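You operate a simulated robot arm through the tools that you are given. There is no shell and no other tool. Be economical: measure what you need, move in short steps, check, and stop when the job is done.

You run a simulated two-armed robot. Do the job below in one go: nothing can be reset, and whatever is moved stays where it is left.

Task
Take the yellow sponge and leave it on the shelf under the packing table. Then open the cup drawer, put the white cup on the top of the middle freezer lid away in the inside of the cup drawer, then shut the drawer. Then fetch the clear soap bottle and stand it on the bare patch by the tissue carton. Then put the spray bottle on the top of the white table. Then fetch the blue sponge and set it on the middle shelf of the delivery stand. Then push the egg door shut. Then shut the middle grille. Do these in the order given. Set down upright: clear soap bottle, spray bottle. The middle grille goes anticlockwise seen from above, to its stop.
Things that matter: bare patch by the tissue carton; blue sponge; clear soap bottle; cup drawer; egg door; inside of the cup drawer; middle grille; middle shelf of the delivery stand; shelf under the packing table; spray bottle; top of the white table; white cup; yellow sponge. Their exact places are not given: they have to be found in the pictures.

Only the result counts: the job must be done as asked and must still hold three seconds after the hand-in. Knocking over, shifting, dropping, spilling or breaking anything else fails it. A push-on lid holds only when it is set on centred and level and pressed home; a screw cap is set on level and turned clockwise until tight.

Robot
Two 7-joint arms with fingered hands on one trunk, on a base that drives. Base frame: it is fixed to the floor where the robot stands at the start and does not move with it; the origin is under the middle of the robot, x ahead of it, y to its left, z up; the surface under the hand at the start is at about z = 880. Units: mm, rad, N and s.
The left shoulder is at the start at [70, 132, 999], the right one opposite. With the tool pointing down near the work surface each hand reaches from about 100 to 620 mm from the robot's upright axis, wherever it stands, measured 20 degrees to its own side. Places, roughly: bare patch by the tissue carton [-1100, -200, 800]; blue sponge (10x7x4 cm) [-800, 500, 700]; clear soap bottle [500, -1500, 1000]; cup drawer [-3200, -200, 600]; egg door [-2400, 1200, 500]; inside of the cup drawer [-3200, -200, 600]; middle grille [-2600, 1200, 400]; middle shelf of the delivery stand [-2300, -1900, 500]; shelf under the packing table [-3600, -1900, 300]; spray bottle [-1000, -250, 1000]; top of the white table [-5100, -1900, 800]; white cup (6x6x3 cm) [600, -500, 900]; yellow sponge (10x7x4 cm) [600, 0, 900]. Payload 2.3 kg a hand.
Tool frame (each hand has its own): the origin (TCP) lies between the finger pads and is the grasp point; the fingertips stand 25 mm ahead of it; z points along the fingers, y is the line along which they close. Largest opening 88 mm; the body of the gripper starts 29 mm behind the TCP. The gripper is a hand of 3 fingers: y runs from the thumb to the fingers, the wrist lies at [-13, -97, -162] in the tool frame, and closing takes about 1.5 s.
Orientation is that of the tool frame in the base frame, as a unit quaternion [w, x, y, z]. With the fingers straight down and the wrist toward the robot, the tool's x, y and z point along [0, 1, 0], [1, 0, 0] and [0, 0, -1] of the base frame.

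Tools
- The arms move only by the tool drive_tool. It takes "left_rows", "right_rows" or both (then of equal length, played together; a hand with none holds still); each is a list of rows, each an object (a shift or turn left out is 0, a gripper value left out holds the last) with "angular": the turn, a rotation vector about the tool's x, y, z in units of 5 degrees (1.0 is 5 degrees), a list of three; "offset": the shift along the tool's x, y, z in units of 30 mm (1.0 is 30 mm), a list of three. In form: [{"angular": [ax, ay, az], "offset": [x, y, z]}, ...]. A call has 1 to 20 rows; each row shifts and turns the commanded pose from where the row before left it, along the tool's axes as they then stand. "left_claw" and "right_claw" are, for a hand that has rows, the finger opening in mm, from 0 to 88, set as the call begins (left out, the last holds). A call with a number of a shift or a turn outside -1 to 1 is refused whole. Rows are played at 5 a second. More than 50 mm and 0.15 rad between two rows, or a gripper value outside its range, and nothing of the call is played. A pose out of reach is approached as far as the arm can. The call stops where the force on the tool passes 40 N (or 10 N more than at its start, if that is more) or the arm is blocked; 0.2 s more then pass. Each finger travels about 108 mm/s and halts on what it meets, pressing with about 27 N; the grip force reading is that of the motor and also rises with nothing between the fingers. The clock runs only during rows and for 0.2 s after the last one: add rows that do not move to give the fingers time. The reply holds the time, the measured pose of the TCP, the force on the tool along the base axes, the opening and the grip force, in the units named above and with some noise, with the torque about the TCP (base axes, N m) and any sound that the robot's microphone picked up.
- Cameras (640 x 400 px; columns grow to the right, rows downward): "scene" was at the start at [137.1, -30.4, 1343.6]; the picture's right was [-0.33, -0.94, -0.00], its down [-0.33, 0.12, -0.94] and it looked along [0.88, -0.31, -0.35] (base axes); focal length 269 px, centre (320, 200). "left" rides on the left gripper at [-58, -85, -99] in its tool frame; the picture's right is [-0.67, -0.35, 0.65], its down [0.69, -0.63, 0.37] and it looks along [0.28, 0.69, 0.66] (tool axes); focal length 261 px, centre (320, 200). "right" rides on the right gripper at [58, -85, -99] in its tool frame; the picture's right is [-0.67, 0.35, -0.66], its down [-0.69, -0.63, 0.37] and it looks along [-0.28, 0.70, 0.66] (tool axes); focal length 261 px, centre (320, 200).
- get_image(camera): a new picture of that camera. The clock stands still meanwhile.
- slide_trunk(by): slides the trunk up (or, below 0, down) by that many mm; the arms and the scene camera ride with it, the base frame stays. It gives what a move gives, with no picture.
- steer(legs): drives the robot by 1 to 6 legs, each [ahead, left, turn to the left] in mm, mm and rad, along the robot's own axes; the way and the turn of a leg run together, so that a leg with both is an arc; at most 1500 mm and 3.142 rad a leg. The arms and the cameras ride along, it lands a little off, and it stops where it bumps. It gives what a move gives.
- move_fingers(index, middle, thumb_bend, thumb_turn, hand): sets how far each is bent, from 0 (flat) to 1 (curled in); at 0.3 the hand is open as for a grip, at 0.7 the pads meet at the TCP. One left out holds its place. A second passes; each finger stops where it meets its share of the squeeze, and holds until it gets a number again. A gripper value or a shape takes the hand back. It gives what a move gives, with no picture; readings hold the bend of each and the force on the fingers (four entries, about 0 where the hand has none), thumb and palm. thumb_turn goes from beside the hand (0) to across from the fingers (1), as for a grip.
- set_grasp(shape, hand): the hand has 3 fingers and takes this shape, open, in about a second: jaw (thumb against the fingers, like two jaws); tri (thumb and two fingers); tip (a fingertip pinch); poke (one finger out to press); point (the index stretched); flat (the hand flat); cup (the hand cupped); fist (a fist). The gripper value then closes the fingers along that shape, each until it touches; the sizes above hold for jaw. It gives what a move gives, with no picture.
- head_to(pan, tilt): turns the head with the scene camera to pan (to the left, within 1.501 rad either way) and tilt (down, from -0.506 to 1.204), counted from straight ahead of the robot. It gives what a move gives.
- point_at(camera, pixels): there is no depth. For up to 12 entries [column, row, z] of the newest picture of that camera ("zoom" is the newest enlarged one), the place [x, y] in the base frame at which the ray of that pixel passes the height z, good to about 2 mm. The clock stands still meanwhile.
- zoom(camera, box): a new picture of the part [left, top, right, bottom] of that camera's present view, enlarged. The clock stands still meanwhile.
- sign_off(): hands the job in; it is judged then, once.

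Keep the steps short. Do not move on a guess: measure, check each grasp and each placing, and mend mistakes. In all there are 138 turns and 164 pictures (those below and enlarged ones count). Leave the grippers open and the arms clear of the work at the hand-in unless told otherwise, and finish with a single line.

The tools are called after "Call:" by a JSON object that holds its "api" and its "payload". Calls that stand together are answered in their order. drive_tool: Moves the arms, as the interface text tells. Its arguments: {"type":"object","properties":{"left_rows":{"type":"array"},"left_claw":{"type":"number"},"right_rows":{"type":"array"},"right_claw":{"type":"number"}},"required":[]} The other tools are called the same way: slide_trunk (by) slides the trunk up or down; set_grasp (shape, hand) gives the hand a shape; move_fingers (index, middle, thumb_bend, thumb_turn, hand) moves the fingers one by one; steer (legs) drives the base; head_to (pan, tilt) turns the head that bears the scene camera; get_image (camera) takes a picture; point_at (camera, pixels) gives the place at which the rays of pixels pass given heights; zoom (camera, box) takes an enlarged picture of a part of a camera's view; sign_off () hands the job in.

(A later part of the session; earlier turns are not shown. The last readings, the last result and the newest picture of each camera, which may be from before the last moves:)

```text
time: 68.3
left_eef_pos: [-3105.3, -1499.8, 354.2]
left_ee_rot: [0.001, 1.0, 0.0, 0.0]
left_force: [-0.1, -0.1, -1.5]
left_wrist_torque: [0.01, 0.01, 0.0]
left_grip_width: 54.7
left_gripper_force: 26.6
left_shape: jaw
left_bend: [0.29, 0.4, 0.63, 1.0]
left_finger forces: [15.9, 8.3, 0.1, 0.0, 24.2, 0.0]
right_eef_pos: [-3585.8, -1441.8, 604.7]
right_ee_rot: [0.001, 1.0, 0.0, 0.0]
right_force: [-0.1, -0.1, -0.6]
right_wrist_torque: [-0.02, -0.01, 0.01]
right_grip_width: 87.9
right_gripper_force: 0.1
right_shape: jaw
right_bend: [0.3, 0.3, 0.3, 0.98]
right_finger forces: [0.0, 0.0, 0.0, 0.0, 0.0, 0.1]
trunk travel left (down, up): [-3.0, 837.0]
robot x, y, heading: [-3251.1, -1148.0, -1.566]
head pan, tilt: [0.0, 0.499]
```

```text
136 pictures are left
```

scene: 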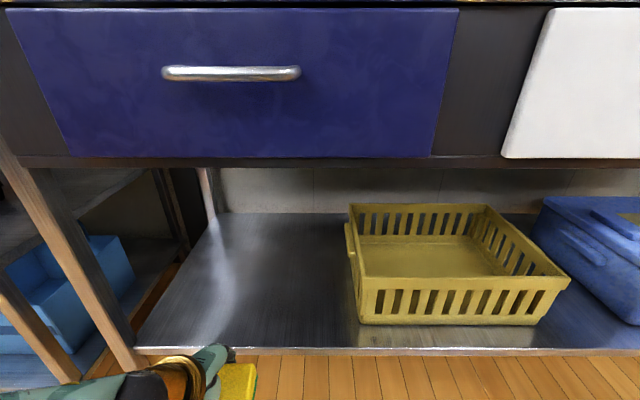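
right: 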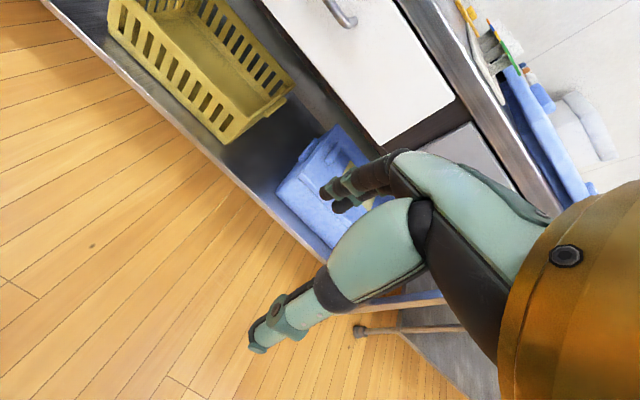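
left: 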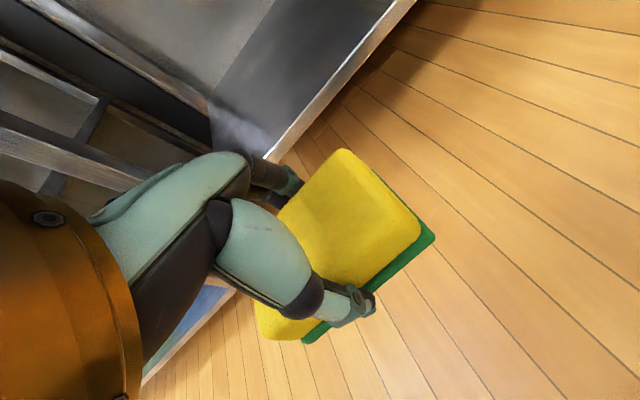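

Shelf edge and hand look clear. I extend the left hand 200 mm in over the shelf.

Call:
{"api": "drive_tool", "payload": {"left_rows": [{"offset": [0, 1, 0]}, {"offset": [0, 1, 0]}, {"offset": [0, 1, 0]}, {"offset": [0, 1, 0]}, {"offset": [0, 1, 0]}, {"offset": [0, 1, 0]}, {"offset": [0, 0.8, 0]}, {}]}}

Call:
{"api": "get_image", "payload": {"camera": "scene"}}

Call:
{"api": "get_image", "payload": {"camera": "left"}}

```text
time: 70.1
left_eef_pos: [-3103.9, -1704.2, 354.1]
left_ee_rot: [-0.001, 1.0, 0.001, 0.0]
left_force: [0.7, 0.2, -1.1]
left_wrist_torque: [-0.01, -0.04, -0.01]
left_grip_width: 54.4
left_gripper_force: 26.4
left_shape: jaw
left_bend: [0.29, 0.4, 0.63, 1.0]
left_finger forces: [15.7, 8.4, 0.0, 0.0, 24.2, 0.0]
right_eef_pos: [-3585.2, -1441.3, 602.0]
right_ee_rot: [-0.001, 1.0, 0.0, 0.0]
right_force: [0.0, -0.2, -0.4]
right_wrist_torque: [-0.02, -0.02, 0.0]
right_grip_width: 87.6
right_gripper_force: 0.2
right_shape: jaw
right_bend: [0.3, 0.3, 0.3, 0.98]
right_finger forces: [0.0, 0.0, 0.1, 0.0, 0.0, 0.0]
trunk travel left (down, up): [-3.0, 837.0]
robot x, y, heading: [-3249.3, -1150.2, -1.569]
head pan, tilt: [0.0, 0.499]
```

```text
135 pictures are left
```

scene: 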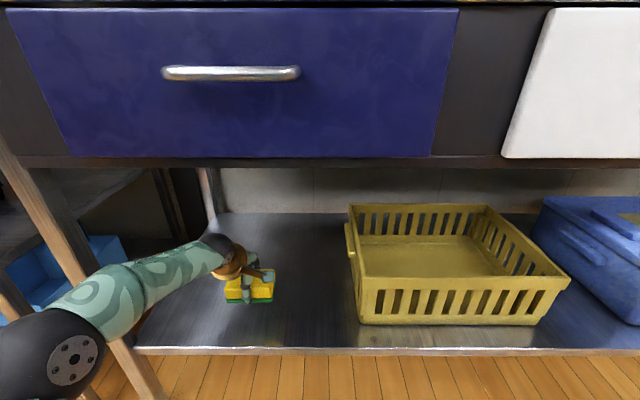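

```text
134 pictures are left
```

left: 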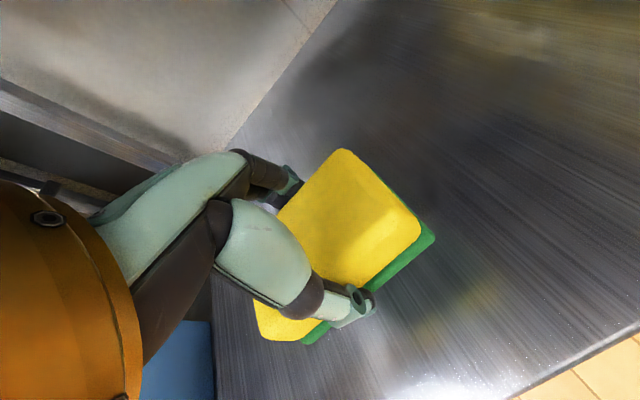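

The sponge is over bare shelf. I lower 50 mm, then in small steps.

Call:
{"api": "drive_tool", "payload": {"left_rows": [{"offset": [0, 0, 0.8]}, {"offset": [0, 0, 0.8]}, {}]}}

Call:
{"api": "drive_tool", "payload": {"left_rows": [{"offset": [0, 0, 0.25]}, {}]}}

Call:
{"api": "drive_tool", "payload": {"left_rows": [{"offset": [0, 0, 0.2]}, {}]}}

Call:
{"api": "zoom", "payload": {"camera": "scene", "box": [160, 210, 360, 360]}}

```text
time: 70.9
left_eef_pos: [-3103.9, -1704.4, 307.1]
left_ee_rot: [0.0, 1.0, 0.001, 0.0]
left_force: [0.1, 0.1, -0.7]
left_wrist_torque: [-0.03, 0.0, 0.0]
left_grip_width: 54.7
left_gripper_force: 26.8
left_shape: jaw
left_bend: [0.29, 0.4, 0.63, 1.0]
left_finger forces: [15.8, 8.4, 0.0, 0.0, 24.1, 0.0]
right_eef_pos: [-3585.5, -1441.0, 603.9]
right_ee_rot: [0.0, 1.0, 0.0, 0.0]
right_force: [0.7, 0.5, -0.3]
right_wrist_torque: [-0.02, -0.01, -0.03]
right_grip_width: 87.8
right_gripper_force: 0.2
right_shape: jaw
right_bend: [0.3, 0.3, 0.3, 0.98]
right_finger forces: [0.0, 0.0, 0.0, 0.1, 0.0, 0.0]
trunk travel left (down, up): [-3.0, 837.0]
robot x, y, heading: [-3253.3, -1150.6, -1.567]
head pan, tilt: [0.0, 0.499]
```

```text
time: 71.5
left_eef_pos: [-3105.2, -1704.5, 300.6]
left_ee_rot: [0.0, 1.0, 0.002, 0.0]
left_force: [0.8, 0.1, 0.0]
left_wrist_torque: [-0.01, -0.03, 0.0]
left_grip_width: 54.8
left_gripper_force: 26.8
left_shape: jaw
left_bend: [0.29, 0.4, 0.63, 1.0]
left_finger forces: [15.7, 8.4, 0.0, 0.0, 24.1, 0.0]
right_eef_pos: [-3585.5, -1441.5, 603.8]
right_ee_rot: [0.0, 1.0, 0.0, 0.001]
right_force: [-0.6, 0.4, 0.4]
right_wrist_torque: [0.0, 0.0, 0.0]
right_grip_width: 87.7
right_gripper_force: 0.1
right_shape: jaw
right_bend: [0.3, 0.3, 0.3, 0.98]
right_finger forces: [0.0, 0.0, 0.0, 0.0, 0.0, 0.0]
trunk travel left (down, up): [-3.0, 837.0]
robot x, y, heading: [-3251.4, -1149.1, -1.573]
head pan, tilt: [0.0, 0.499]
```

```text
time: 72.1
left_eef_pos: [-3103.8, -1704.2, 297.7]
left_ee_rot: [0.004, 1.0, 0.001, 0.0]
left_force: [0.4, -1.9, 15.4]
left_wrist_torque: [-0.1, -0.03, 0.01]
left_grip_width: 54.3
left_gripper_force: 27.5
left_shape: jaw
left_bend: [0.28, 0.39, 0.63, 1.0]
left_finger forces: [17.9, 10.0, 0.0, 0.0, 25.4, 0.0]
right_eef_pos: [-3586.1, -1439.6, 604.1]
right_ee_rot: [0.003, 1.0, 0.0, 0.001]
right_force: [0.3, -0.5, 0.0]
right_wrist_torque: [0.01, 0.03, 0.0]
right_grip_width: 87.8
right_gripper_force: 0.1
right_shape: jaw
right_bend: [0.3, 0.3, 0.3, 0.98]
right_finger forces: [0.0, 0.1, 0.0, 0.0, 0.0, 0.0]
trunk travel left (down, up): [-3.0, 837.0]
robot x, y, heading: [-3247.8, -1152.5, -1.57]
head pan, tilt: [0.0, 0.499]
```

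```text
2.67 times, centred on (260, 285) of scene
```

zoom: 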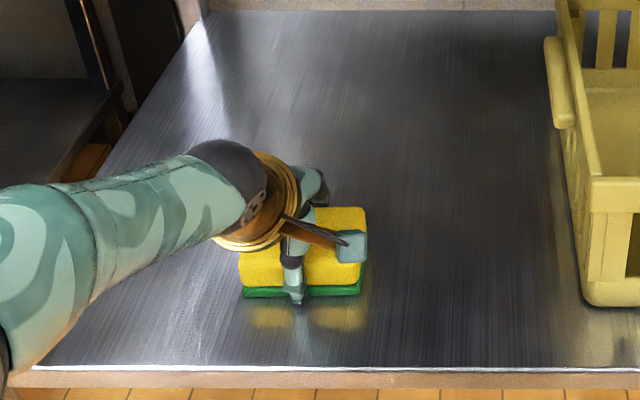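

Contact at 15 N. I open, let the fingers clear, then lift and withdraw.

Call:
{"api": "drive_tool", "payload": {"left_rows": [{}, {}, {}, {}, {}, {}, {}], "left_claw": 88}}

Call:
{"api": "drive_tool", "payload": {"left_rows": [{"offset": [0, 0, -0.5]}, {"offset": [0, 0, -1]}, {"offset": [0, 0, -1]}, {}]}}

Call:
{"api": "zoom", "payload": {"camera": "scene", "box": [160, 210, 360, 360]}}

```text
time: 73.7
left_eef_pos: [-3104.3, -1703.3, 295.5]
left_ee_rot: [0.0, 1.0, 0.001, 0.0]
left_force: [0.1, -1.4, 6.1]
left_wrist_torque: [-0.18, 0.02, -0.02]
left_grip_width: 87.3
left_gripper_force: 0.1
left_shape: jaw
left_bend: [0.29, 0.3, 0.3, 0.98]
left_finger forces: [3.0, 2.1, 0.0, 0.1, 0.0, 0.0]
right_eef_pos: [-3586.3, -1441.6, 604.3]
right_ee_rot: [0.001, 1.0, 0.001, 0.001]
right_force: [0.5, -0.5, -0.3]
right_wrist_torque: [-0.03, -0.01, 0.01]
right_grip_width: 87.8
right_gripper_force: 0.1
right_shape: jaw
right_bend: [0.3, 0.3, 0.3, 0.98]
right_finger forces: [0.0, 0.0, 0.0, 0.0, 0.0, 0.1]
trunk travel left (down, up): [-3.0, 837.0]
robot x, y, heading: [-3253.2, -1146.9, -1.569]
head pan, tilt: [0.0, 0.499]
```

```text
time: 74.7
left_eef_pos: [-3105.8, -1703.1, 371.3]
left_ee_rot: [0.0, 1.0, 0.001, -0.001]
left_force: [-0.5, 0.1, -0.1]
left_wrist_torque: [0.01, 0.01, -0.03]
left_grip_width: 87.8
left_gripper_force: 0.1
left_shape: jaw
left_bend: [0.3, 0.3, 0.3, 0.98]
left_finger forces: [0.1, 0.0, 0.0, 0.0, 0.0, 0.1]
right_eef_pos: [-3586.4, -1441.4, 602.8]
right_ee_rot: [0.001, 1.0, 0.0, 0.0]
right_force: [-0.9, 0.6, -0.7]
right_wrist_torque: [0.0, -0.01, 0.02]
right_grip_width: 87.9
right_gripper_force: 0.0
right_shape: jaw
right_bend: [0.3, 0.3, 0.3, 0.98]
right_finger forces: [0.0, 0.0, 0.0, 0.0, 0.0, 0.0]
trunk travel left (down, up): [-3.0, 837.0]
robot x, y, heading: [-3254.7, -1150.3, -1.57]
head pan, tilt: [0.0, 0.499]
```

```text
2.67 times, centred on (260, 285) of scene
```

zoom: 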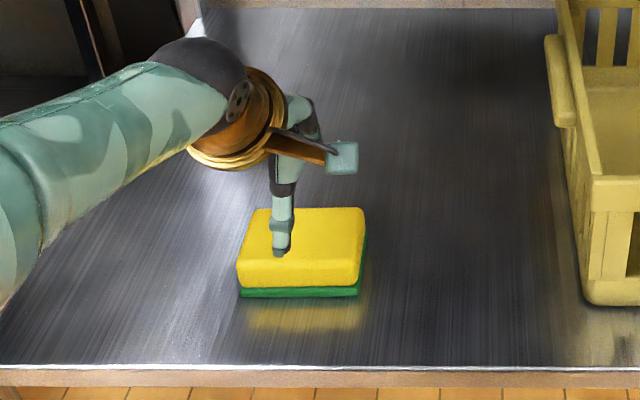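

The sponge lies on the shelf. I withdraw the hand, back out, raise the trunk partway, turn to face the cup drawer and look.

Call:
{"api": "drive_tool", "payload": {"left_rows": [{"offset": [0, -1, 0]}, {"offset": [0, -1, 0]}, {"offset": [0, -1, 0]}, {"offset": [0, -1, 0]}, {"offset": [0, -1, 0]}, {"offset": [0, -1, 0]}, {"offset": [0, -1, 0]}, {}]}}

Call:
{"api": "steer", "payload": {"legs": [[-150, 0, 0]]}}

Call:
{"api": "slide_trunk", "payload": {"by": 350}}

Call:
{"api": "steer", "payload": {"legs": [[0, 0, 3.141]]}}

Call:
{"api": "get_image", "payload": {"camera": "scene"}}

```text
time: 76.5
left_eef_pos: [-3104.9, -1491.7, 369.2]
left_ee_rot: [0.002, 1.0, 0.002, 0.0]
left_force: [-0.4, 0.2, -0.1]
left_wrist_torque: [0.0, -0.01, 0.02]
left_grip_width: 87.6
left_gripper_force: 0.0
left_shape: jaw
left_bend: [0.3, 0.3, 0.3, 0.98]
left_finger forces: [0.1, 0.1, 0.0, 0.1, 0.0, 0.0]
left hand out of reach, approached as far as the arm can: row 6
right_eef_pos: [-3585.6, -1440.4, 602.7]
right_ee_rot: [0.001, 1.0, -0.001, 0.001]
right_force: [0.6, 0.6, 0.5]
right_wrist_torque: [0.0, -0.01, 0.01]
right_grip_width: 87.6
right_gripper_force: 0.0
right_shape: jaw
right_bend: [0.3, 0.3, 0.3, 0.98]
right_finger forces: [0.0, 0.1, 0.0, 0.0, 0.0, 0.0]
trunk travel left (down, up): [-3.0, 837.0]
robot x, y, heading: [-3249.1, -1151.3, -1.57]
head pan, tilt: [0.0, 0.499]
```

```text
time: 77.9
left_eef_pos: [-3104.6, -1337.6, 369.2]
left_ee_rot: [0.001, 1.0, 0.001, 0.0]
left_force: [0.0, 0.1, -0.4]
left_wrist_torque: [0.02, -0.04, 0.0]
left_grip_width: 87.7
left_gripper_force: 0.0
left_shape: jaw
left_bend: [0.3, 0.3, 0.3, 0.98]
left_finger forces: [0.1, 0.1, 0.0, 0.0, 0.1, 0.0]
right_eef_pos: [-3585.8, -1288.5, 604.3]
right_ee_rot: [0.001, 1.0, 0.001, 0.0]
right_force: [1.2, 0.3, -1.0]
right_wrist_torque: [-0.03, 0.01, -0.04]
right_grip_width: 87.4
right_gripper_force: 0.0
right_shape: jaw
right_bend: [0.3, 0.3, 0.3, 0.98]
right_finger forces: [0.0, 0.0, 0.0, 0.0, 0.0, 0.0]
trunk travel left (down, up): [-3.0, 837.0]
robot x, y, heading: [-3248.4, -993.9, -1.569]
head pan, tilt: [0.0, 0.499]
```

```text
time: 81.3
left_eef_pos: [-3105.4, -1338.0, 720.1]
left_ee_rot: [0.001, 1.0, 0.002, 0.0]
left_force: [0.0, -0.2, -1.1]
left_wrist_torque: [-0.03, 0.01, 0.01]
left_grip_width: 87.8
left_gripper_force: 0.0
left_shape: jaw
left_bend: [0.3, 0.3, 0.3, 0.98]
left_finger forces: [0.1, 0.0, 0.0, 0.0, 0.0, 0.0]
right_eef_pos: [-3585.8, -1287.3, 953.9]
right_ee_rot: [0.001, 1.0, 0.0, 0.0]
right_force: [0.9, -0.8, -0.2]
right_wrist_torque: [0.02, 0.02, -0.01]
right_grip_width: 87.6
right_gripper_force: 0.1
right_shape: jaw
right_bend: [0.3, 0.3, 0.3, 0.98]
right_finger forces: [0.0, 0.1, 0.1, 0.0, 0.0, 0.0]
trunk travel left (down, up): [-353.0, 487.0]
robot x, y, heading: [-3248.9, -996.4, -1.569]
head pan, tilt: [0.0, 0.499]
```

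```text
time: 89.0
left_eef_pos: [-3389.3, -651.4, 719.4]
left_ee_rot: [0.0, 0.006, 1.0, 0.001]
left_force: [-0.5, -0.5, 0.2]
left_wrist_torque: [0.02, 0.0, 0.02]
left_grip_width: 87.9
left_gripper_force: 0.1
left_shape: jaw
left_bend: [0.3, 0.3, 0.3, 0.98]
left_finger forces: [0.1, 0.1, 0.0, 0.0, 0.1, 0.0]
right_eef_pos: [-2909.7, -709.4, 953.4]
right_ee_rot: [0.001, 0.008, 1.0, 0.0]
right_force: [-0.2, -0.1, -0.7]
right_wrist_torque: [-0.03, 0.0, -0.01]
right_grip_width: 87.7
right_gripper_force: 0.0
right_shape: jaw
right_bend: [0.3, 0.3, 0.3, 0.98]
right_finger forces: [0.1, 0.0, 0.1, 0.0, 0.0, 0.1]
trunk travel left (down, up): [-353.0, 487.0]
robot x, y, heading: [-3249.2, -995.4, 1.555]
head pan, tilt: [0.0, 0.499]
```

```text
131 pictures are left
```

scene: 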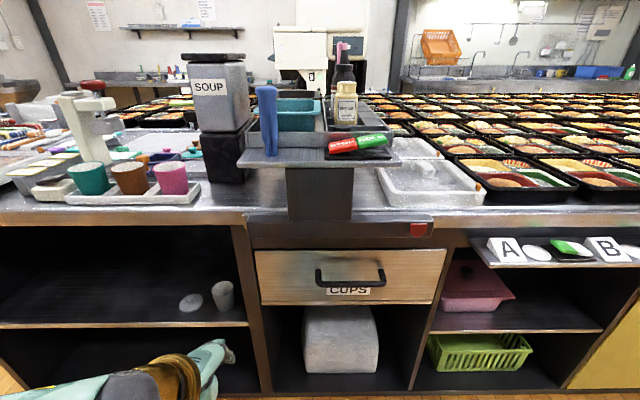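

The CUPS drawer with its black bar handle at (350,277) is below a projecting tray. I measure by taking a second view from a lower trunk height.

Call:
{"api": "zoom", "payload": {"camera": "scene", "box": [220, 60, 460, 320]}}

Call:
{"api": "point_at", "payload": {"camera": "scene", "pixels": [[318, 284, 650], [384, 282, 650], [350, 282, 650], [350, 282, 600], [255, 250, 650], [447, 247, 650], [433, 303, 600], [240, 168, 850], [398, 165, 850], [433, 235, 750]]}}

Call:
{"api": "slide_trunk", "payload": {"by": -200}}

Call:
{"api": "get_image", "payload": {"camera": "scene"}}

```text
1.54 times, centred on (340, 190) of scene
```

zoom: 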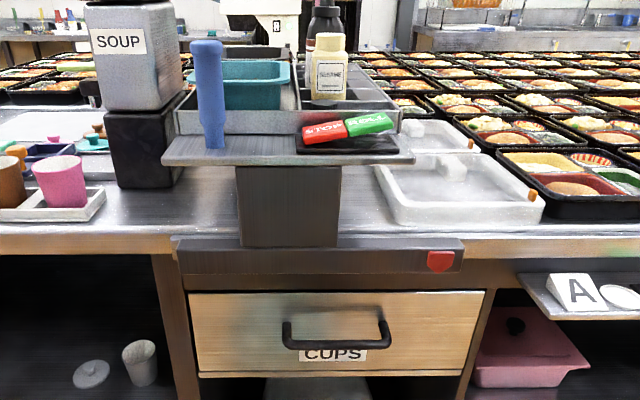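

```text
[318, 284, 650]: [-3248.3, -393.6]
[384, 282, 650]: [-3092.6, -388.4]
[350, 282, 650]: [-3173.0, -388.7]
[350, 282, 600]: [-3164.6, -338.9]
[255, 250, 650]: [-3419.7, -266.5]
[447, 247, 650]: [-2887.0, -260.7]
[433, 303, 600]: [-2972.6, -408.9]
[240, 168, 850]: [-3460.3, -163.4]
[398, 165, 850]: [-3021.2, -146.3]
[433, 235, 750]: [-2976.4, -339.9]
```

```text
time: 91.2
left_eef_pos: [-3389.6, -650.4, 518.5]
left_ee_rot: [0.0, 0.005, 1.0, 0.0]
left_force: [0.0, 0.4, -0.3]
left_wrist_torque: [0.01, 0.01, 0.03]
left_grip_width: 87.8
left_gripper_force: 0.0
left_shape: jaw
left_bend: [0.3, 0.3, 0.3, 0.98]
left_finger forces: [0.0, 0.1, 0.1, 0.1, 0.0, 0.1]
right_eef_pos: [-2910.4, -709.4, 753.4]
right_ee_rot: [0.001, 0.007, 1.0, 0.001]
right_force: [0.4, -0.3, 0.9]
right_wrist_torque: [0.01, -0.04, 0.04]
right_grip_width: 87.7
right_gripper_force: 0.0
right_shape: jaw
right_bend: [0.3, 0.3, 0.3, 0.98]
right_finger forces: [0.0, 0.0, 0.0, 0.0, 0.1, 0.1]
trunk travel left (down, up): [-153.0, 687.0]
robot x, y, heading: [-3249.6, -999.1, 1.554]
head pan, tilt: [0.0, 0.499]
```

```text
129 pictures are left
```

scene: 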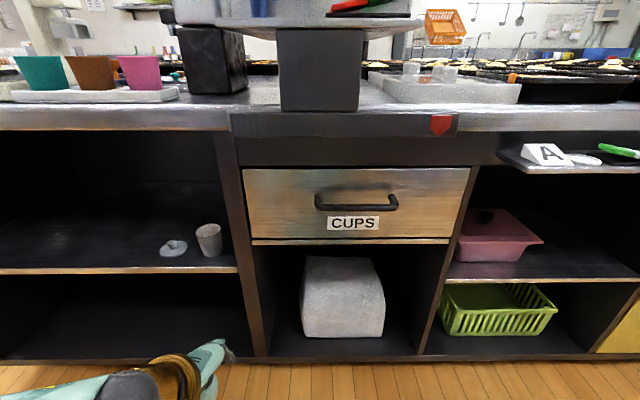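

Call:
{"api": "point_at", "payload": {"camera": "scene", "pixels": [[356, 206, 684], [318, 206, 684], [396, 206, 684], [356, 206, 690], [356, 206, 678], [243, 170, 740], [475, 168, 740], [448, 240, 630], [440, 125, 800]]}}

Call:
{"api": "zoom", "payload": {"camera": "scene", "box": [230, 90, 480, 250]}}

```text
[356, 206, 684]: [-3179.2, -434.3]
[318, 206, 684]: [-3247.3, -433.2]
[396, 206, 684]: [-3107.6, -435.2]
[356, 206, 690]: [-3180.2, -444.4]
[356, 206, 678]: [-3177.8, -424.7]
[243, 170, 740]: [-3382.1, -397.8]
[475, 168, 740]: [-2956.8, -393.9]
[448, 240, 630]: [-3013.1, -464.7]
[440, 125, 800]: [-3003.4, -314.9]
```

```text
2.50 times, centred on (355, 170) of scene
```

zoom: 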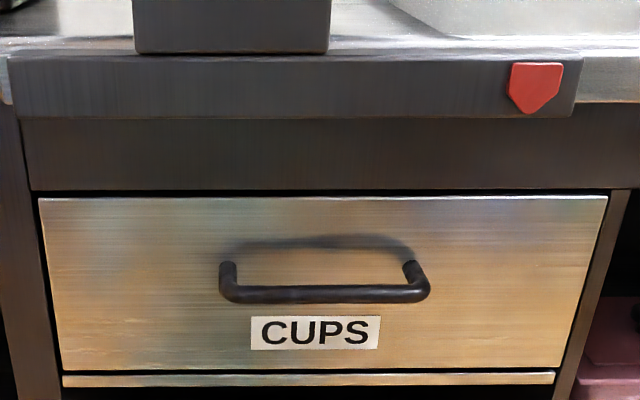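

Bar: about x -3245…-3108, y≈-408, z≈668; drawer front y≈-356. I'll use the right hand pointing forward with jaws closing vertically. First strafe left 80 mm and bring the hand in front of the handle, still far off.

Call:
{"api": "steer", "payload": {"legs": [[0, 80, 0.016]]}}

Call:
{"api": "drive_tool", "payload": {"right_rows": [{"offset": [0.9, 0.6, 0.4]}, {"offset": [0.9, 0.6, 0.4]}, {"offset": [0.9, 0.6, 0.4]}, {"offset": [0.9, 0.6, 0.4]}, {"offset": [0.9, 0.6, 0.4]}, {"offset": [0.9, 0.6, 0.4]}, {"offset": [0.8, 0.6, 0.4]}, {}]}}

Call:
{"api": "drive_tool", "payload": {"right_rows": [{"angular": [-1, 0, 0]}, {"angular": [-1, 0, 0]}, {"angular": [-1, 0, 0]}, {"angular": [-1, 0, 0]}, {"angular": [-1, 0, 0]}, {"angular": [-1, 0, 0]}, {"angular": [-1, 0, 0]}, {"angular": [-1, 0, 0]}, {"angular": [-1, 0, 0]}, {"angular": [-1, 0, 0]}, {"angular": [-1, 0, 0]}, {"angular": [-1, 0, 0]}, {"angular": [-1, 0, 0]}, {"angular": [-1, 0, 0]}, {"angular": [-1, 0, 0]}, {"angular": [-1, 0, 0]}, {"angular": [-1, 0, 0]}, {"angular": [-1, 0, 0]}, {}]}}

Call:
{"api": "get_image", "payload": {"camera": "scene"}}

Call:
{"api": "get_image", "payload": {"camera": "right"}}

```text
time: 92.2
left_eef_pos: [-3474.7, -652.7, 520.0]
left_ee_rot: [-0.001, -0.002, 1.0, 0.001]
left_force: [-0.5, -0.4, -0.4]
left_wrist_torque: [0.03, 0.0, 0.0]
left_grip_width: 87.8
left_gripper_force: 0.1
left_shape: jaw
left_bend: [0.3, 0.3, 0.3, 0.98]
left_finger forces: [0.0, 0.0, 0.0, 0.0, 0.0, 0.1]
right_eef_pos: [-2995.4, -703.5, 753.8]
right_ee_rot: [0.0, -0.001, 1.0, 0.001]
right_force: [0.2, 0.4, 0.1]
right_wrist_torque: [-0.03, 0.0, 0.03]
right_grip_width: 87.6
right_gripper_force: 0.0
right_shape: jaw
right_bend: [0.3, 0.3, 0.3, 0.98]
right_finger forces: [0.0, 0.0, 0.0, 0.0, 0.0, 0.1]
trunk travel left (down, up): [-153.0, 687.0]
robot x, y, heading: [-3332.3, -993.6, 1.574]
head pan, tilt: [0.0, 0.499]
```

```text
time: 94.0
left_eef_pos: [-3474.8, -653.0, 518.2]
left_ee_rot: [0.0, -0.001, 1.0, 0.001]
left_force: [-0.4, 0.2, -0.5]
left_wrist_torque: [-0.03, 0.04, 0.03]
left_grip_width: 87.8
left_gripper_force: 0.0
left_shape: jaw
left_bend: [0.3, 0.3, 0.3, 0.98]
left_finger forces: [0.1, 0.0, 0.1, 0.0, 0.0, 0.0]
right_eef_pos: [-3181.5, -578.4, 668.7]
right_ee_rot: [0.0, 0.0, 1.0, 0.0]
right_force: [0.0, 0.3, 0.5]
right_wrist_torque: [0.02, 0.01, 0.01]
right_grip_width: 87.9
right_gripper_force: 0.0
right_shape: jaw
right_bend: [0.3, 0.3, 0.3, 0.98]
right_finger forces: [0.1, 0.1, 0.0, 0.0, 0.0, 0.0]
trunk travel left (down, up): [-153.0, 687.0]
robot x, y, heading: [-3328.7, -993.4, 1.569]
head pan, tilt: [0.0, 0.499]
```

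```text
time: 98.0
left_eef_pos: [-3474.4, -653.7, 520.0]
left_ee_rot: [0.0, -0.002, 1.0, 0.001]
left_force: [0.1, -0.2, -0.2]
left_wrist_torque: [-0.01, 0.01, 0.0]
left_grip_width: 87.9
left_gripper_force: 0.0
left_shape: jaw
left_bend: [0.3, 0.3, 0.3, 0.98]
left_finger forces: [0.0, 0.1, 0.1, 0.0, 0.0, 0.1]
right_eef_pos: [-3181.3, -568.9, 674.0]
right_ee_rot: [0.0, 0.0, 0.707, 0.707]
right_force: [-0.5, -1.0, -0.9]
right_wrist_torque: [-0.02, 0.0, 0.0]
right_grip_width: 87.5
right_gripper_force: 0.1
right_shape: jaw
right_bend: [0.3, 0.3, 0.3, 0.98]
right_finger forces: [0.0, 0.0, 0.0, 0.0, 0.0, 0.0]
right hand out of reach, approached as far as the arm can: row 12, 13
trunk travel left (down, up): [-153.0, 687.0]
robot x, y, heading: [-3331.0, -991.8, 1.572]
head pan, tilt: [0.0, 0.499]
```

```text
127 pictures are left
```

scene: 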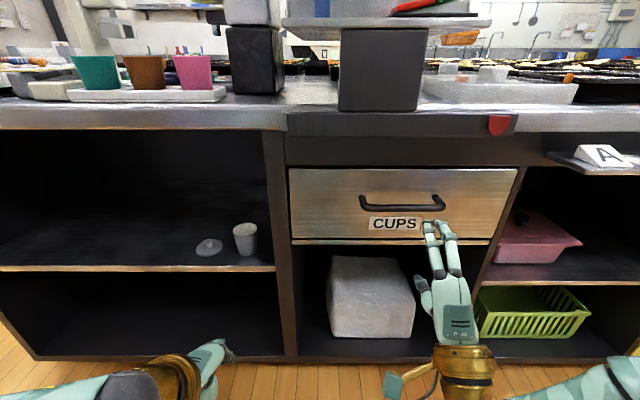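

```text
126 pictures are left
```

right: 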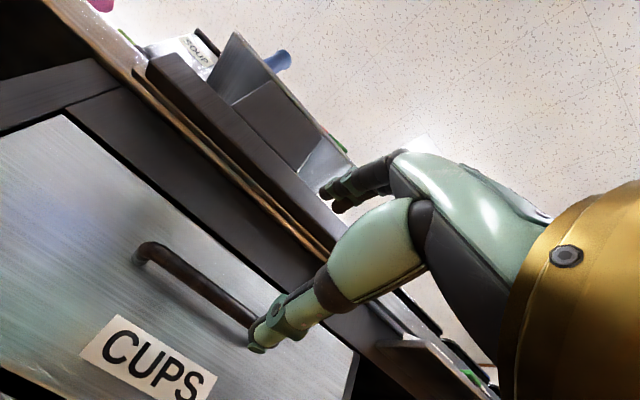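

Call:
{"api": "point_at", "payload": {"camera": "scene", "pixels": [[360, 204, 668], [444, 204, 668], [402, 205, 668]]}}

Call:
{"api": "point_at", "payload": {"camera": "right", "pixels": [[150, 255, 660], [150, 255, 668], [150, 255, 676], [220, 300, 660], [220, 300, 668], [220, 300, 676]]}}

```text
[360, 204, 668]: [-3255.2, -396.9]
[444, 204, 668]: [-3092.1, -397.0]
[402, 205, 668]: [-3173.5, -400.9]
```

```text
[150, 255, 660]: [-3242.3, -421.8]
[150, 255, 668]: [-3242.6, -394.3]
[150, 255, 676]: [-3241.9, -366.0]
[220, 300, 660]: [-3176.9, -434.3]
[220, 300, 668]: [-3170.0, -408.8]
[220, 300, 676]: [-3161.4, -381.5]
```

Both views agree: bar centre ≈(-3174,-402,668). I drive ahead 80 mm, then advance the hand.

Call:
{"api": "steer", "payload": {"legs": [[80, 0, 0]]}}

Call:
{"api": "drive_tool", "payload": {"right_rows": [{"offset": [0, -0.2, 0.6]}, {"offset": [0, 0, 0.6]}, {"offset": [0, 0, 0.6]}, {"offset": [0, 0, 0.6]}, {}]}}

Call:
{"api": "get_image", "payload": {"camera": "scene"}}

Call:
{"api": "get_image", "payload": {"camera": "right"}}

```text
time: 99.1
left_eef_pos: [-3474.4, -572.0, 519.7]
left_ee_rot: [0.0, -0.001, 1.0, 0.0]
left_force: [0.6, -0.4, 0.0]
left_wrist_torque: [0.03, -0.01, -0.01]
left_grip_width: 87.7
left_gripper_force: 0.0
left_shape: jaw
left_bend: [0.3, 0.3, 0.3, 0.98]
left_finger forces: [0.0, 0.1, 0.0, 0.0, 0.0, 0.0]
right_eef_pos: [-3182.8, -488.3, 672.2]
right_ee_rot: [0.0, 0.0, 0.707, 0.707]
right_force: [0.3, -0.6, -0.4]
right_wrist_torque: [0.0, 0.0, 0.01]
right_grip_width: 87.7
right_gripper_force: 0.2
right_shape: jaw
right_bend: [0.3, 0.3, 0.3, 0.98]
right_finger forces: [0.1, 0.0, 0.1, 0.1, 0.0, 0.1]
trunk travel left (down, up): [-153.0, 687.0]
robot x, y, heading: [-3328.2, -915.6, 1.569]
head pan, tilt: [0.0, 0.499]
```

```text
time: 100.3
left_eef_pos: [-3474.5, -572.0, 520.6]
left_ee_rot: [-0.001, 0.0, 1.0, 0.0]
left_force: [0.4, 0.8, 0.3]
left_wrist_torque: [0.03, 0.01, -0.02]
left_grip_width: 87.5
left_gripper_force: 0.1
left_shape: jaw
left_bend: [0.3, 0.3, 0.3, 0.98]
left_finger forces: [0.0, 0.0, 0.0, 0.1, 0.0, 0.0]
right_eef_pos: [-3180.0, -416.2, 668.9]
right_ee_rot: [-0.001, 0.0, 0.706, 0.708]
right_force: [-0.8, 0.3, 0.4]
right_wrist_torque: [0.0, -0.02, -0.02]
right_grip_width: 87.5
right_gripper_force: 0.0
right_shape: jaw
right_bend: [0.3, 0.3, 0.3, 0.98]
right_finger forces: [0.0, 0.0, 0.1, 0.0, 0.1, 0.0]
trunk travel left (down, up): [-153.0, 687.0]
robot x, y, heading: [-3330.7, -913.1, 1.572]
head pan, tilt: [0.0, 0.499]
```

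```text
125 pictures are left
```

scene: 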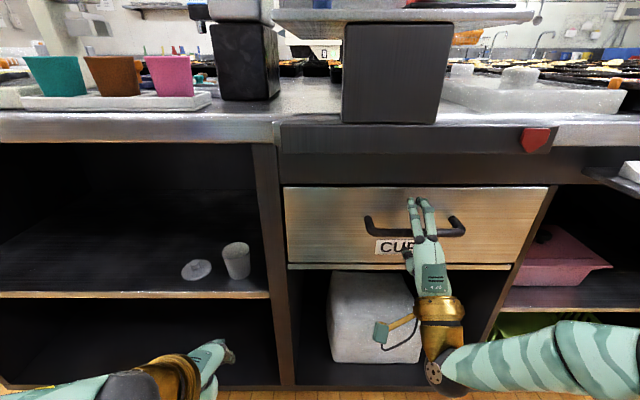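

```text
124 pictures are left
```

right: 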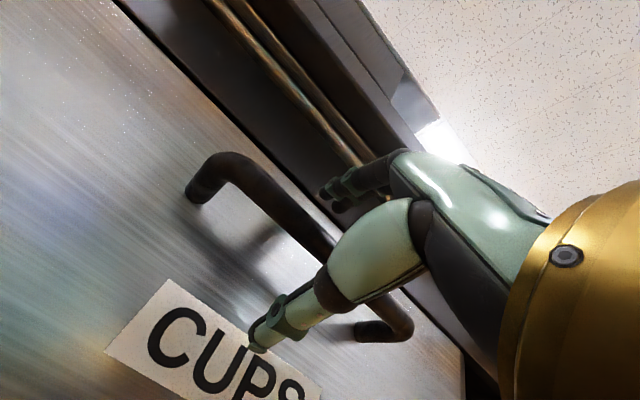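

The thumb is under the bar and the fingers above it. I advance 10 mm and close.

Call:
{"api": "drive_tool", "payload": {"right_rows": [{"offset": [0, 0, 0.35]}, {}]}}

Call:
{"api": "drive_tool", "payload": {"right_rows": [{}, {}, {}, {}, {}, {}, {}, {}], "right_claw": 0}}

Call:
{"api": "get_image", "payload": {"camera": "right"}}

```text
time: 100.9
left_eef_pos: [-3474.6, -572.3, 519.4]
left_ee_rot: [0.0, -0.001, 1.0, 0.001]
left_force: [-0.6, 0.7, 0.3]
left_wrist_torque: [0.04, -0.03, -0.07]
left_grip_width: 88.0
left_gripper_force: 0.0
left_shape: jaw
left_bend: [0.3, 0.3, 0.3, 0.98]
left_finger forces: [0.0, 0.0, 0.0, 0.1, 0.0, 0.0]
right_eef_pos: [-3181.5, -406.1, 669.0]
right_ee_rot: [0.001, 0.001, 0.707, 0.707]
right_force: [-0.6, -0.4, -0.3]
right_wrist_torque: [0.0, -0.01, -0.04]
right_grip_width: 87.4
right_gripper_force: 0.1
right_shape: jaw
right_bend: [0.3, 0.3, 0.3, 0.98]
right_finger forces: [0.0, 0.1, 0.0, 0.0, 0.0, 0.0]
trunk travel left (down, up): [-153.0, 687.0]
robot x, y, heading: [-3334.1, -915.5, 1.574]
head pan, tilt: [0.0, 0.499]
```

```text
time: 102.7
left_eef_pos: [-3474.6, -571.4, 518.7]
left_ee_rot: [0.001, -0.001, 1.0, -0.001]
left_force: [-0.2, 0.2, 0.1]
left_wrist_torque: [0.0, 0.03, -0.02]
left_grip_width: 87.7
left_gripper_force: 0.2
left_shape: jaw
left_bend: [0.3, 0.3, 0.3, 0.98]
left_finger forces: [0.0, 0.1, 0.0, 0.1, 0.0, 0.0]
right_eef_pos: [-3182.1, -403.5, 667.8]
right_ee_rot: [0.0, 0.001, 0.708, 0.707]
right_force: [-0.9, 2.0, -5.1]
right_wrist_torque: [0.05, 0.01, -0.01]
right_grip_width: 0.3
right_gripper_force: 27.2
right_shape: jaw
right_bend: [0.7, 0.7, 0.73, 1.0]
right_finger forces: [2.0, 0.1, 0.0, 0.1, 7.5, 0.0]
trunk travel left (down, up): [-153.0, 687.0]
robot x, y, heading: [-3329.5, -911.2, 1.568]
head pan, tilt: [0.0, 0.499]
```

```text
123 pictures are left
```

right: 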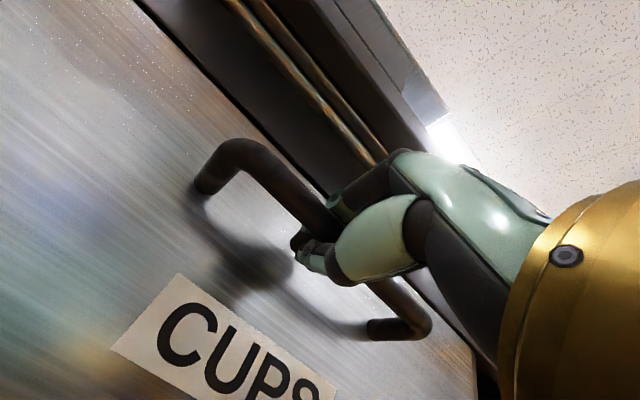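

The fingers closed round behind the bar like a hook. I pull by backing the base 120 mm and check.

Call:
{"api": "steer", "payload": {"legs": [[-120, 0, 0]]}}

Call:
{"api": "get_image", "payload": {"camera": "scene"}}

```text
time: 103.9
left_eef_pos: [-3476.0, -692.5, 519.0]
left_ee_rot: [0.0, -0.003, 1.0, 0.001]
left_force: [0.2, 0.2, -1.2]
left_wrist_torque: [0.0, 0.02, 0.02]
left_grip_width: 87.7
left_gripper_force: 0.0
left_shape: jaw
left_bend: [0.3, 0.3, 0.3, 0.98]
left_finger forces: [0.1, 0.1, 0.1, 0.0, 0.1, 0.0]
right_eef_pos: [-3182.7, -525.4, 669.3]
right_ee_rot: [-0.002, -0.002, 0.707, 0.707]
right_force: [0.1, 0.2, -3.0]
right_wrist_torque: [0.04, -0.01, -0.01]
right_grip_width: 0.0
right_gripper_force: 26.6
right_shape: jaw
right_bend: [0.7, 0.7, 0.73, 1.0]
right_finger forces: [0.0, 0.0, 0.0, 0.0, 3.2, 0.0]
trunk travel left (down, up): [-153.0, 687.0]
robot x, y, heading: [-3329.6, -1036.6, 1.578]
head pan, tilt: [0.0, 0.499]
```

```text
122 pictures are left
```

scene: 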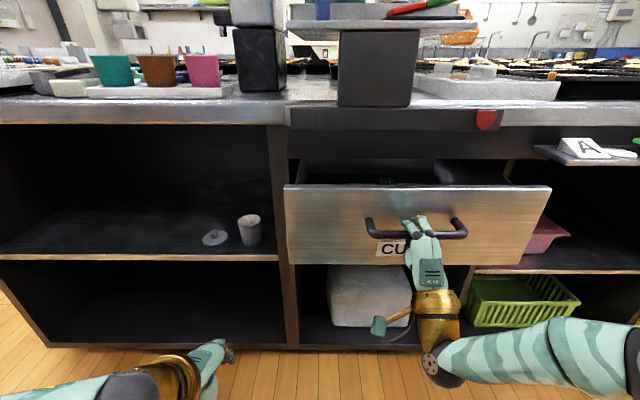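

It opens freely. I pull 120 mm more.

Call:
{"api": "steer", "payload": {"legs": [[-120, 0, -0.006]]}}

Call:
{"api": "get_image", "payload": {"camera": "scene"}}

```text
time: 105.2
left_eef_pos: [-3472.0, -808.1, 517.7]
left_ee_rot: [0.0, 0.001, 1.0, 0.0]
left_force: [-0.8, 0.0, -0.4]
left_wrist_torque: [-0.01, 0.04, 0.03]
left_grip_width: 87.8
left_gripper_force: 0.1
left_shape: jaw
left_bend: [0.3, 0.3, 0.3, 0.98]
left_finger forces: [0.0, 0.1, 0.1, 0.0, 0.0, 0.0]
right_eef_pos: [-3178.3, -641.9, 669.1]
right_ee_rot: [0.001, 0.002, 0.706, 0.708]
right_force: [-1.1, -0.4, -3.9]
right_wrist_torque: [0.08, 0.03, -0.03]
right_grip_width: 0.0
right_gripper_force: 26.8
right_shape: jaw
right_bend: [0.7, 0.7, 0.73, 1.0]
right_finger forces: [0.0, 0.0, 0.0, 0.1, 3.7, 0.1]
trunk travel left (down, up): [-153.0, 687.0]
robot x, y, heading: [-3334.6, -1151.6, 1.565]
head pan, tilt: [0.0, 0.499]
```

```text
121 pictures are left
```

scene: 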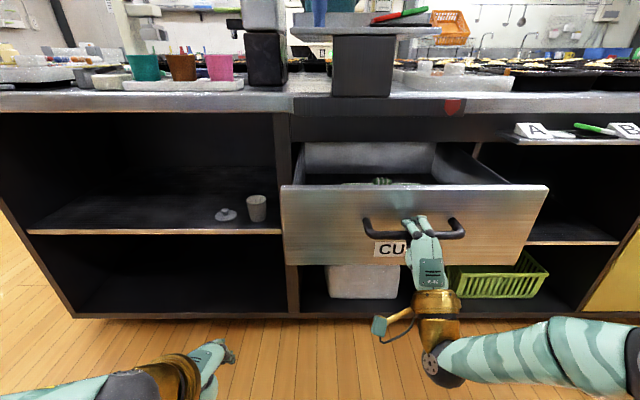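

Open about 240 mm, and I can see inside. I release and back the hand away along its axis, then look into the drawer from higher up.

Call:
{"api": "drive_tool", "payload": {"right_rows": [{}, {}, {}, {}, {}, {}, {}], "right_claw": 88}}

Call:
{"api": "steer", "payload": {"legs": [[-110, 0, 0]]}}

Call:
{"api": "slide_trunk", "payload": {"by": 400}}

Call:
{"api": "head_to", "payload": {"pan": -0.2, "tilt": 0.7}}

Call:
{"api": "get_image", "payload": {"camera": "scene"}}

```text
time: 106.8
left_eef_pos: [-3472.6, -808.6, 519.3]
left_ee_rot: [0.0, 0.001, 1.0, 0.001]
left_force: [0.7, 0.3, 0.3]
left_wrist_torque: [-0.03, -0.01, 0.04]
left_grip_width: 87.8
left_gripper_force: 0.1
left_shape: jaw
left_bend: [0.3, 0.3, 0.3, 0.98]
left_finger forces: [0.0, 0.0, 0.1, 0.0, 0.1, 0.1]
right_eef_pos: [-3178.3, -643.0, 668.9]
right_ee_rot: [0.003, 0.003, 0.706, 0.708]
right_force: [0.1, -0.1, 0.0]
right_wrist_torque: [-0.01, 0.01, -0.04]
right_grip_width: 87.4
right_gripper_force: 0.0
right_shape: jaw
right_bend: [0.3, 0.3, 0.3, 0.98]
right_finger forces: [0.0, 0.0, 0.0, 0.0, 0.1, 0.0]
trunk travel left (down, up): [-153.0, 687.0]
robot x, y, heading: [-3330.4, -1150.1, 1.571]
head pan, tilt: [0.0, 0.499]
```

```text
time: 108.0
left_eef_pos: [-3474.8, -919.7, 519.3]
left_ee_rot: [0.0, 0.0, 1.0, 0.001]
left_force: [-0.4, -0.5, -0.1]
left_wrist_torque: [-0.03, -0.04, -0.01]
left_grip_width: 88.0
left_gripper_force: 0.2
left_shape: jaw
left_bend: [0.3, 0.3, 0.3, 0.98]
left_finger forces: [0.0, 0.0, 0.1, 0.0, 0.1, 0.0]
right_eef_pos: [-3179.9, -753.7, 669.0]
right_ee_rot: [0.001, 0.002, 0.705, 0.709]
right_force: [-0.2, 0.2, -0.1]
right_wrist_torque: [0.02, -0.02, 0.0]
right_grip_width: 87.4
right_gripper_force: 0.0
right_shape: jaw
right_bend: [0.3, 0.3, 0.3, 0.98]
right_finger forces: [0.0, 0.0, 0.1, 0.0, 0.0, 0.0]
trunk travel left (down, up): [-153.0, 687.0]
robot x, y, heading: [-3329.5, -1261.5, 1.568]
head pan, tilt: [0.0, 0.499]
```

```text
time: 111.8
left_eef_pos: [-3473.3, -919.4, 919.9]
left_ee_rot: [0.0, 0.0, 1.0, 0.0]
left_force: [-0.6, 0.1, -1.2]
left_wrist_torque: [-0.01, 0.01, 0.01]
left_grip_width: 88.0
left_gripper_force: 0.1
left_shape: jaw
left_bend: [0.3, 0.3, 0.3, 0.98]
left_finger forces: [0.0, 0.0, 0.0, 0.0, 0.0, 0.0]
right_eef_pos: [-3179.1, -752.6, 1070.0]
right_ee_rot: [0.001, 0.002, 0.706, 0.708]
right_force: [-0.1, -0.5, 1.4]
right_wrist_torque: [0.03, 0.0, 0.0]
right_grip_width: 87.5
right_gripper_force: 0.0
right_shape: jaw
right_bend: [0.3, 0.3, 0.3, 0.98]
right_finger forces: [0.0, 0.0, 0.0, 0.1, 0.2, 0.0]
trunk travel left (down, up): [-553.0, 287.0]
robot x, y, heading: [-3330.7, -1261.8, 1.569]
head pan, tilt: [0.0, 0.499]
```

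```text
time: 112.5
left_eef_pos: [-3473.9, -919.2, 918.7]
left_ee_rot: [0.001, 0.0, 1.0, 0.001]
left_force: [0.6, -0.6, 0.5]
left_wrist_torque: [0.01, -0.01, -0.02]
left_grip_width: 87.7
left_gripper_force: 0.0
left_shape: jaw
left_bend: [0.3, 0.3, 0.3, 0.98]
left_finger forces: [0.0, 0.1, 0.1, 0.0, 0.0, 0.0]
right_eef_pos: [-3179.5, -753.1, 1069.2]
right_ee_rot: [0.001, 0.002, 0.706, 0.708]
right_force: [-0.1, 0.3, 0.1]
right_wrist_torque: [0.0, 0.0, 0.01]
right_grip_width: 87.8
right_gripper_force: 0.1
right_shape: jaw
right_bend: [0.3, 0.3, 0.3, 0.98]
right_finger forces: [0.0, 0.0, 0.0, 0.0, 0.0, 0.0]
trunk travel left (down, up): [-553.0, 287.0]
robot x, y, heading: [-3332.5, -1266.2, 1.568]
head pan, tilt: [-0.201, 0.7]
```

```text
120 pictures are left
```

scene: 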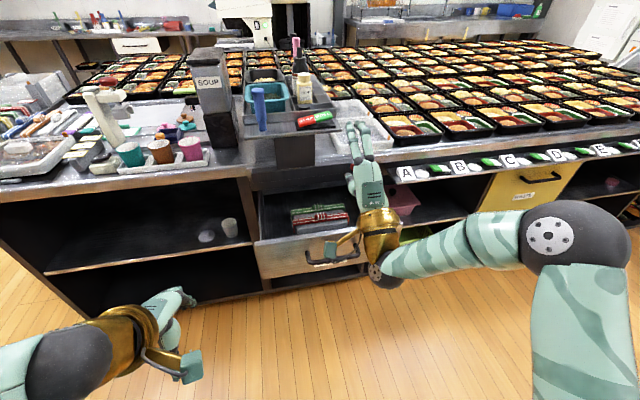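

Call:
{"api": "zoom", "payload": {"camera": "scene", "box": [230, 170, 390, 290]}}

Call:
{"api": "point_at", "payload": {"camera": "scene", "pixels": [[256, 243, 723], [369, 227, 723], [258, 200, 723], [262, 237, 640], [295, 232, 640], [290, 209, 660]]}}

```text
3.33 times, centred on (310, 230) of scene
```

zoom: 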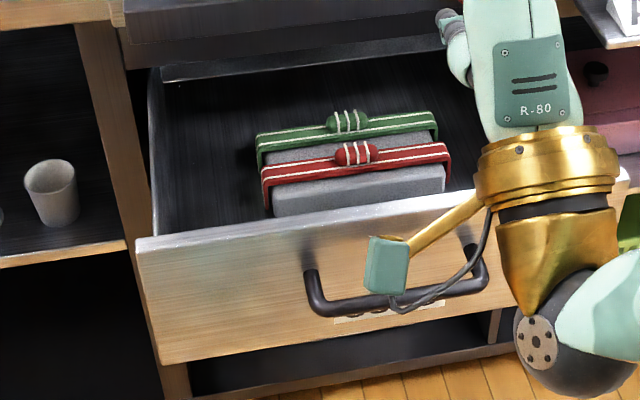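

```text
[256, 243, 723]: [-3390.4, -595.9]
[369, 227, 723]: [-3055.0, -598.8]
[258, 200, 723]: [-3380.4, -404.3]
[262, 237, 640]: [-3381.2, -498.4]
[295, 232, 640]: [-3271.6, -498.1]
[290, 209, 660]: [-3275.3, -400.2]
```

There is free space in the drawer's left part: x -3375…-3280, y -580…-400. Now I fetch the cup: turn the right hand back down, pull it in, and drive back along the aisle.

Call:
{"api": "drive_tool", "payload": {"right_rows": [{"angular": [1, 0, 0]}, {"angular": [1, 0, 0]}, {"angular": [1, 0, 0]}, {"angular": [1, 0, 0]}, {"angular": [1, 0, 0]}, {"angular": [1, 0, 0]}, {"angular": [1, 0, 0]}, {"angular": [1, 0, 0]}, {"angular": [1, 0, 0]}, {"angular": [1, 0, 0]}, {"angular": [1, 0, 0]}, {"angular": [1, 0, 0]}, {"angular": [1, 0, 0]}, {"angular": [1, 0, 0]}, {"angular": [1, 0, 0]}, {"angular": [1, 0, 0]}, {"angular": [1, 0, 0]}, {"angular": [1, 0, 0]}, {}]}}

Call:
{"api": "drive_tool", "payload": {"right_rows": [{"offset": [0, -1, 0]}, {"offset": [0, -1, 0]}, {"offset": [0, -1, 0]}, {"offset": [0, -1, 0]}, {"offset": [0, -1, 0]}, {}], "left_rows": [{"offset": [0, 0, -1]}, {"offset": [0, 0, -1]}, {"offset": [0, 0, -1]}, {"offset": [0, 0, -1]}, {"offset": [0, 0, -1]}, {}]}}

Call:
{"api": "steer", "payload": {"legs": [[0, 0, -1.57], [0, 160, 0], [1500, 0, 0], [1300, 0, 0]]}}

Call:
{"api": "head_to", "payload": {"pan": 0.0, "tilt": 0.45}}

Call:
{"api": "get_image", "payload": {"camera": "scene"}}

```text
time: 116.5
left_eef_pos: [-3473.2, -918.6, 919.8]
left_ee_rot: [0.0, 0.0, 1.0, 0.001]
left_force: [0.0, -0.2, -0.5]
left_wrist_torque: [0.01, -0.01, -0.02]
left_grip_width: 87.8
left_gripper_force: 0.1
left_shape: jaw
left_bend: [0.3, 0.3, 0.3, 0.98]
left_finger forces: [0.0, 0.0, 0.2, 0.1, 0.0, 0.0]
right_eef_pos: [-3180.3, -753.5, 1069.7]
right_ee_rot: [0.0, 0.002, 1.0, 0.001]
right_force: [-0.1, -0.4, 0.1]
right_wrist_torque: [-0.01, -0.01, -0.01]
right_grip_width: 87.8
right_gripper_force: 0.1
right_shape: jaw
right_bend: [0.3, 0.3, 0.3, 0.98]
right_finger forces: [0.0, 0.0, 0.0, 0.0, 0.0, 0.0]
trunk travel left (down, up): [-553.0, 287.0]
robot x, y, heading: [-3329.6, -1266.5, 1.569]
head pan, tilt: [-0.201, 0.7]
```

```text
time: 117.9
left_eef_pos: [-3472.9, -918.6, 1070.2]
left_ee_rot: [-0.001, 0.001, 1.0, 0.0]
left_force: [0.4, -0.3, -0.3]
left_wrist_torque: [0.0, 0.01, 0.01]
left_grip_width: 87.8
left_gripper_force: 0.1
left_shape: jaw
left_bend: [0.3, 0.3, 0.3, 0.98]
left_finger forces: [0.0, 0.1, 0.0, 0.0, 0.0, 0.0]
right_eef_pos: [-3156.6, -844.1, 1081.1]
right_ee_rot: [0.0, 0.002, 1.0, 0.002]
right_force: [0.1, 0.0, 0.1]
right_wrist_torque: [0.01, -0.01, 0.01]
right_grip_width: 87.6
right_gripper_force: 0.1
right_shape: jaw
right_bend: [0.3, 0.3, 0.3, 0.98]
right_finger forces: [0.1, 0.1, 0.0, 0.0, 0.0, 0.1]
right hand out of reach, approached as far as the arm can: row 3, 4, 5
trunk travel left (down, up): [-553.0, 287.0]
robot x, y, heading: [-3327.9, -1260.8, 1.572]
head pan, tilt: [-0.201, 0.7]
```

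```text
time: 136.2
left_eef_pos: [-214.4, -856.2, 1069.7]
left_ee_rot: [0.0, 0.688, 0.725, 0.0]
left_force: [0.3, 0.5, 0.0]
left_wrist_torque: [-0.01, -0.02, -0.01]
left_grip_width: 87.9
left_gripper_force: 0.0
left_shape: jaw
left_bend: [0.3, 0.3, 0.3, 0.98]
left_finger forces: [0.0, 0.1, 0.0, 0.1, 0.0, 0.0]
right_eef_pos: [-123.0, -1166.8, 1081.1]
right_ee_rot: [0.0, 0.689, 0.725, 0.001]
right_force: [-0.5, -0.4, -0.2]
right_wrist_torque: [0.02, 0.02, 0.01]
right_grip_width: 88.0
right_gripper_force: 0.1
right_shape: jaw
right_bend: [0.3, 0.3, 0.3, 0.98]
right_finger forces: [0.0, 0.0, 0.0, 0.0, 0.0, 0.1]
trunk travel left (down, up): [-553.0, 287.0]
robot x, y, heading: [-551.8, -1014.8, 0.054]
head pan, tilt: [-0.201, 0.7]
```

```text
time: 136.9
left_eef_pos: [-214.1, -855.9, 1069.7]
left_ee_rot: [0.001, 0.688, 0.725, 0.001]
left_force: [0.4, 0.2, -0.5]
left_wrist_torque: [0.0, -0.01, 0.0]
left_grip_width: 87.9
left_gripper_force: 0.0
left_shape: jaw
left_bend: [0.3, 0.3, 0.3, 0.98]
left_finger forces: [0.0, 0.0, 0.0, 0.0, 0.1, 0.0]
right_eef_pos: [-124.8, -1167.4, 1080.9]
right_ee_rot: [0.0, 0.689, 0.725, 0.003]
right_force: [0.8, 0.9, -0.5]
right_wrist_torque: [0.02, 0.03, 0.01]
right_grip_width: 87.8
right_gripper_force: 0.1
right_shape: jaw
right_bend: [0.3, 0.3, 0.3, 0.98]
right_finger forces: [0.0, 0.0, 0.1, 0.0, 0.0, 0.0]
trunk travel left (down, up): [-553.0, 287.0]
robot x, y, heading: [-549.7, -1018.7, 0.051]
head pan, tilt: [0.0, 0.45]
```

```text
118 pictures are left
```

scene: 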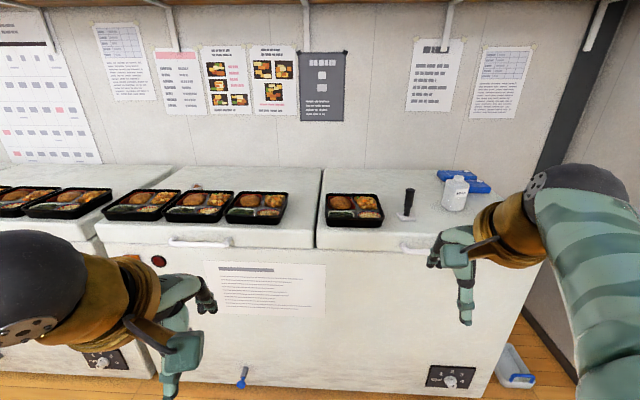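

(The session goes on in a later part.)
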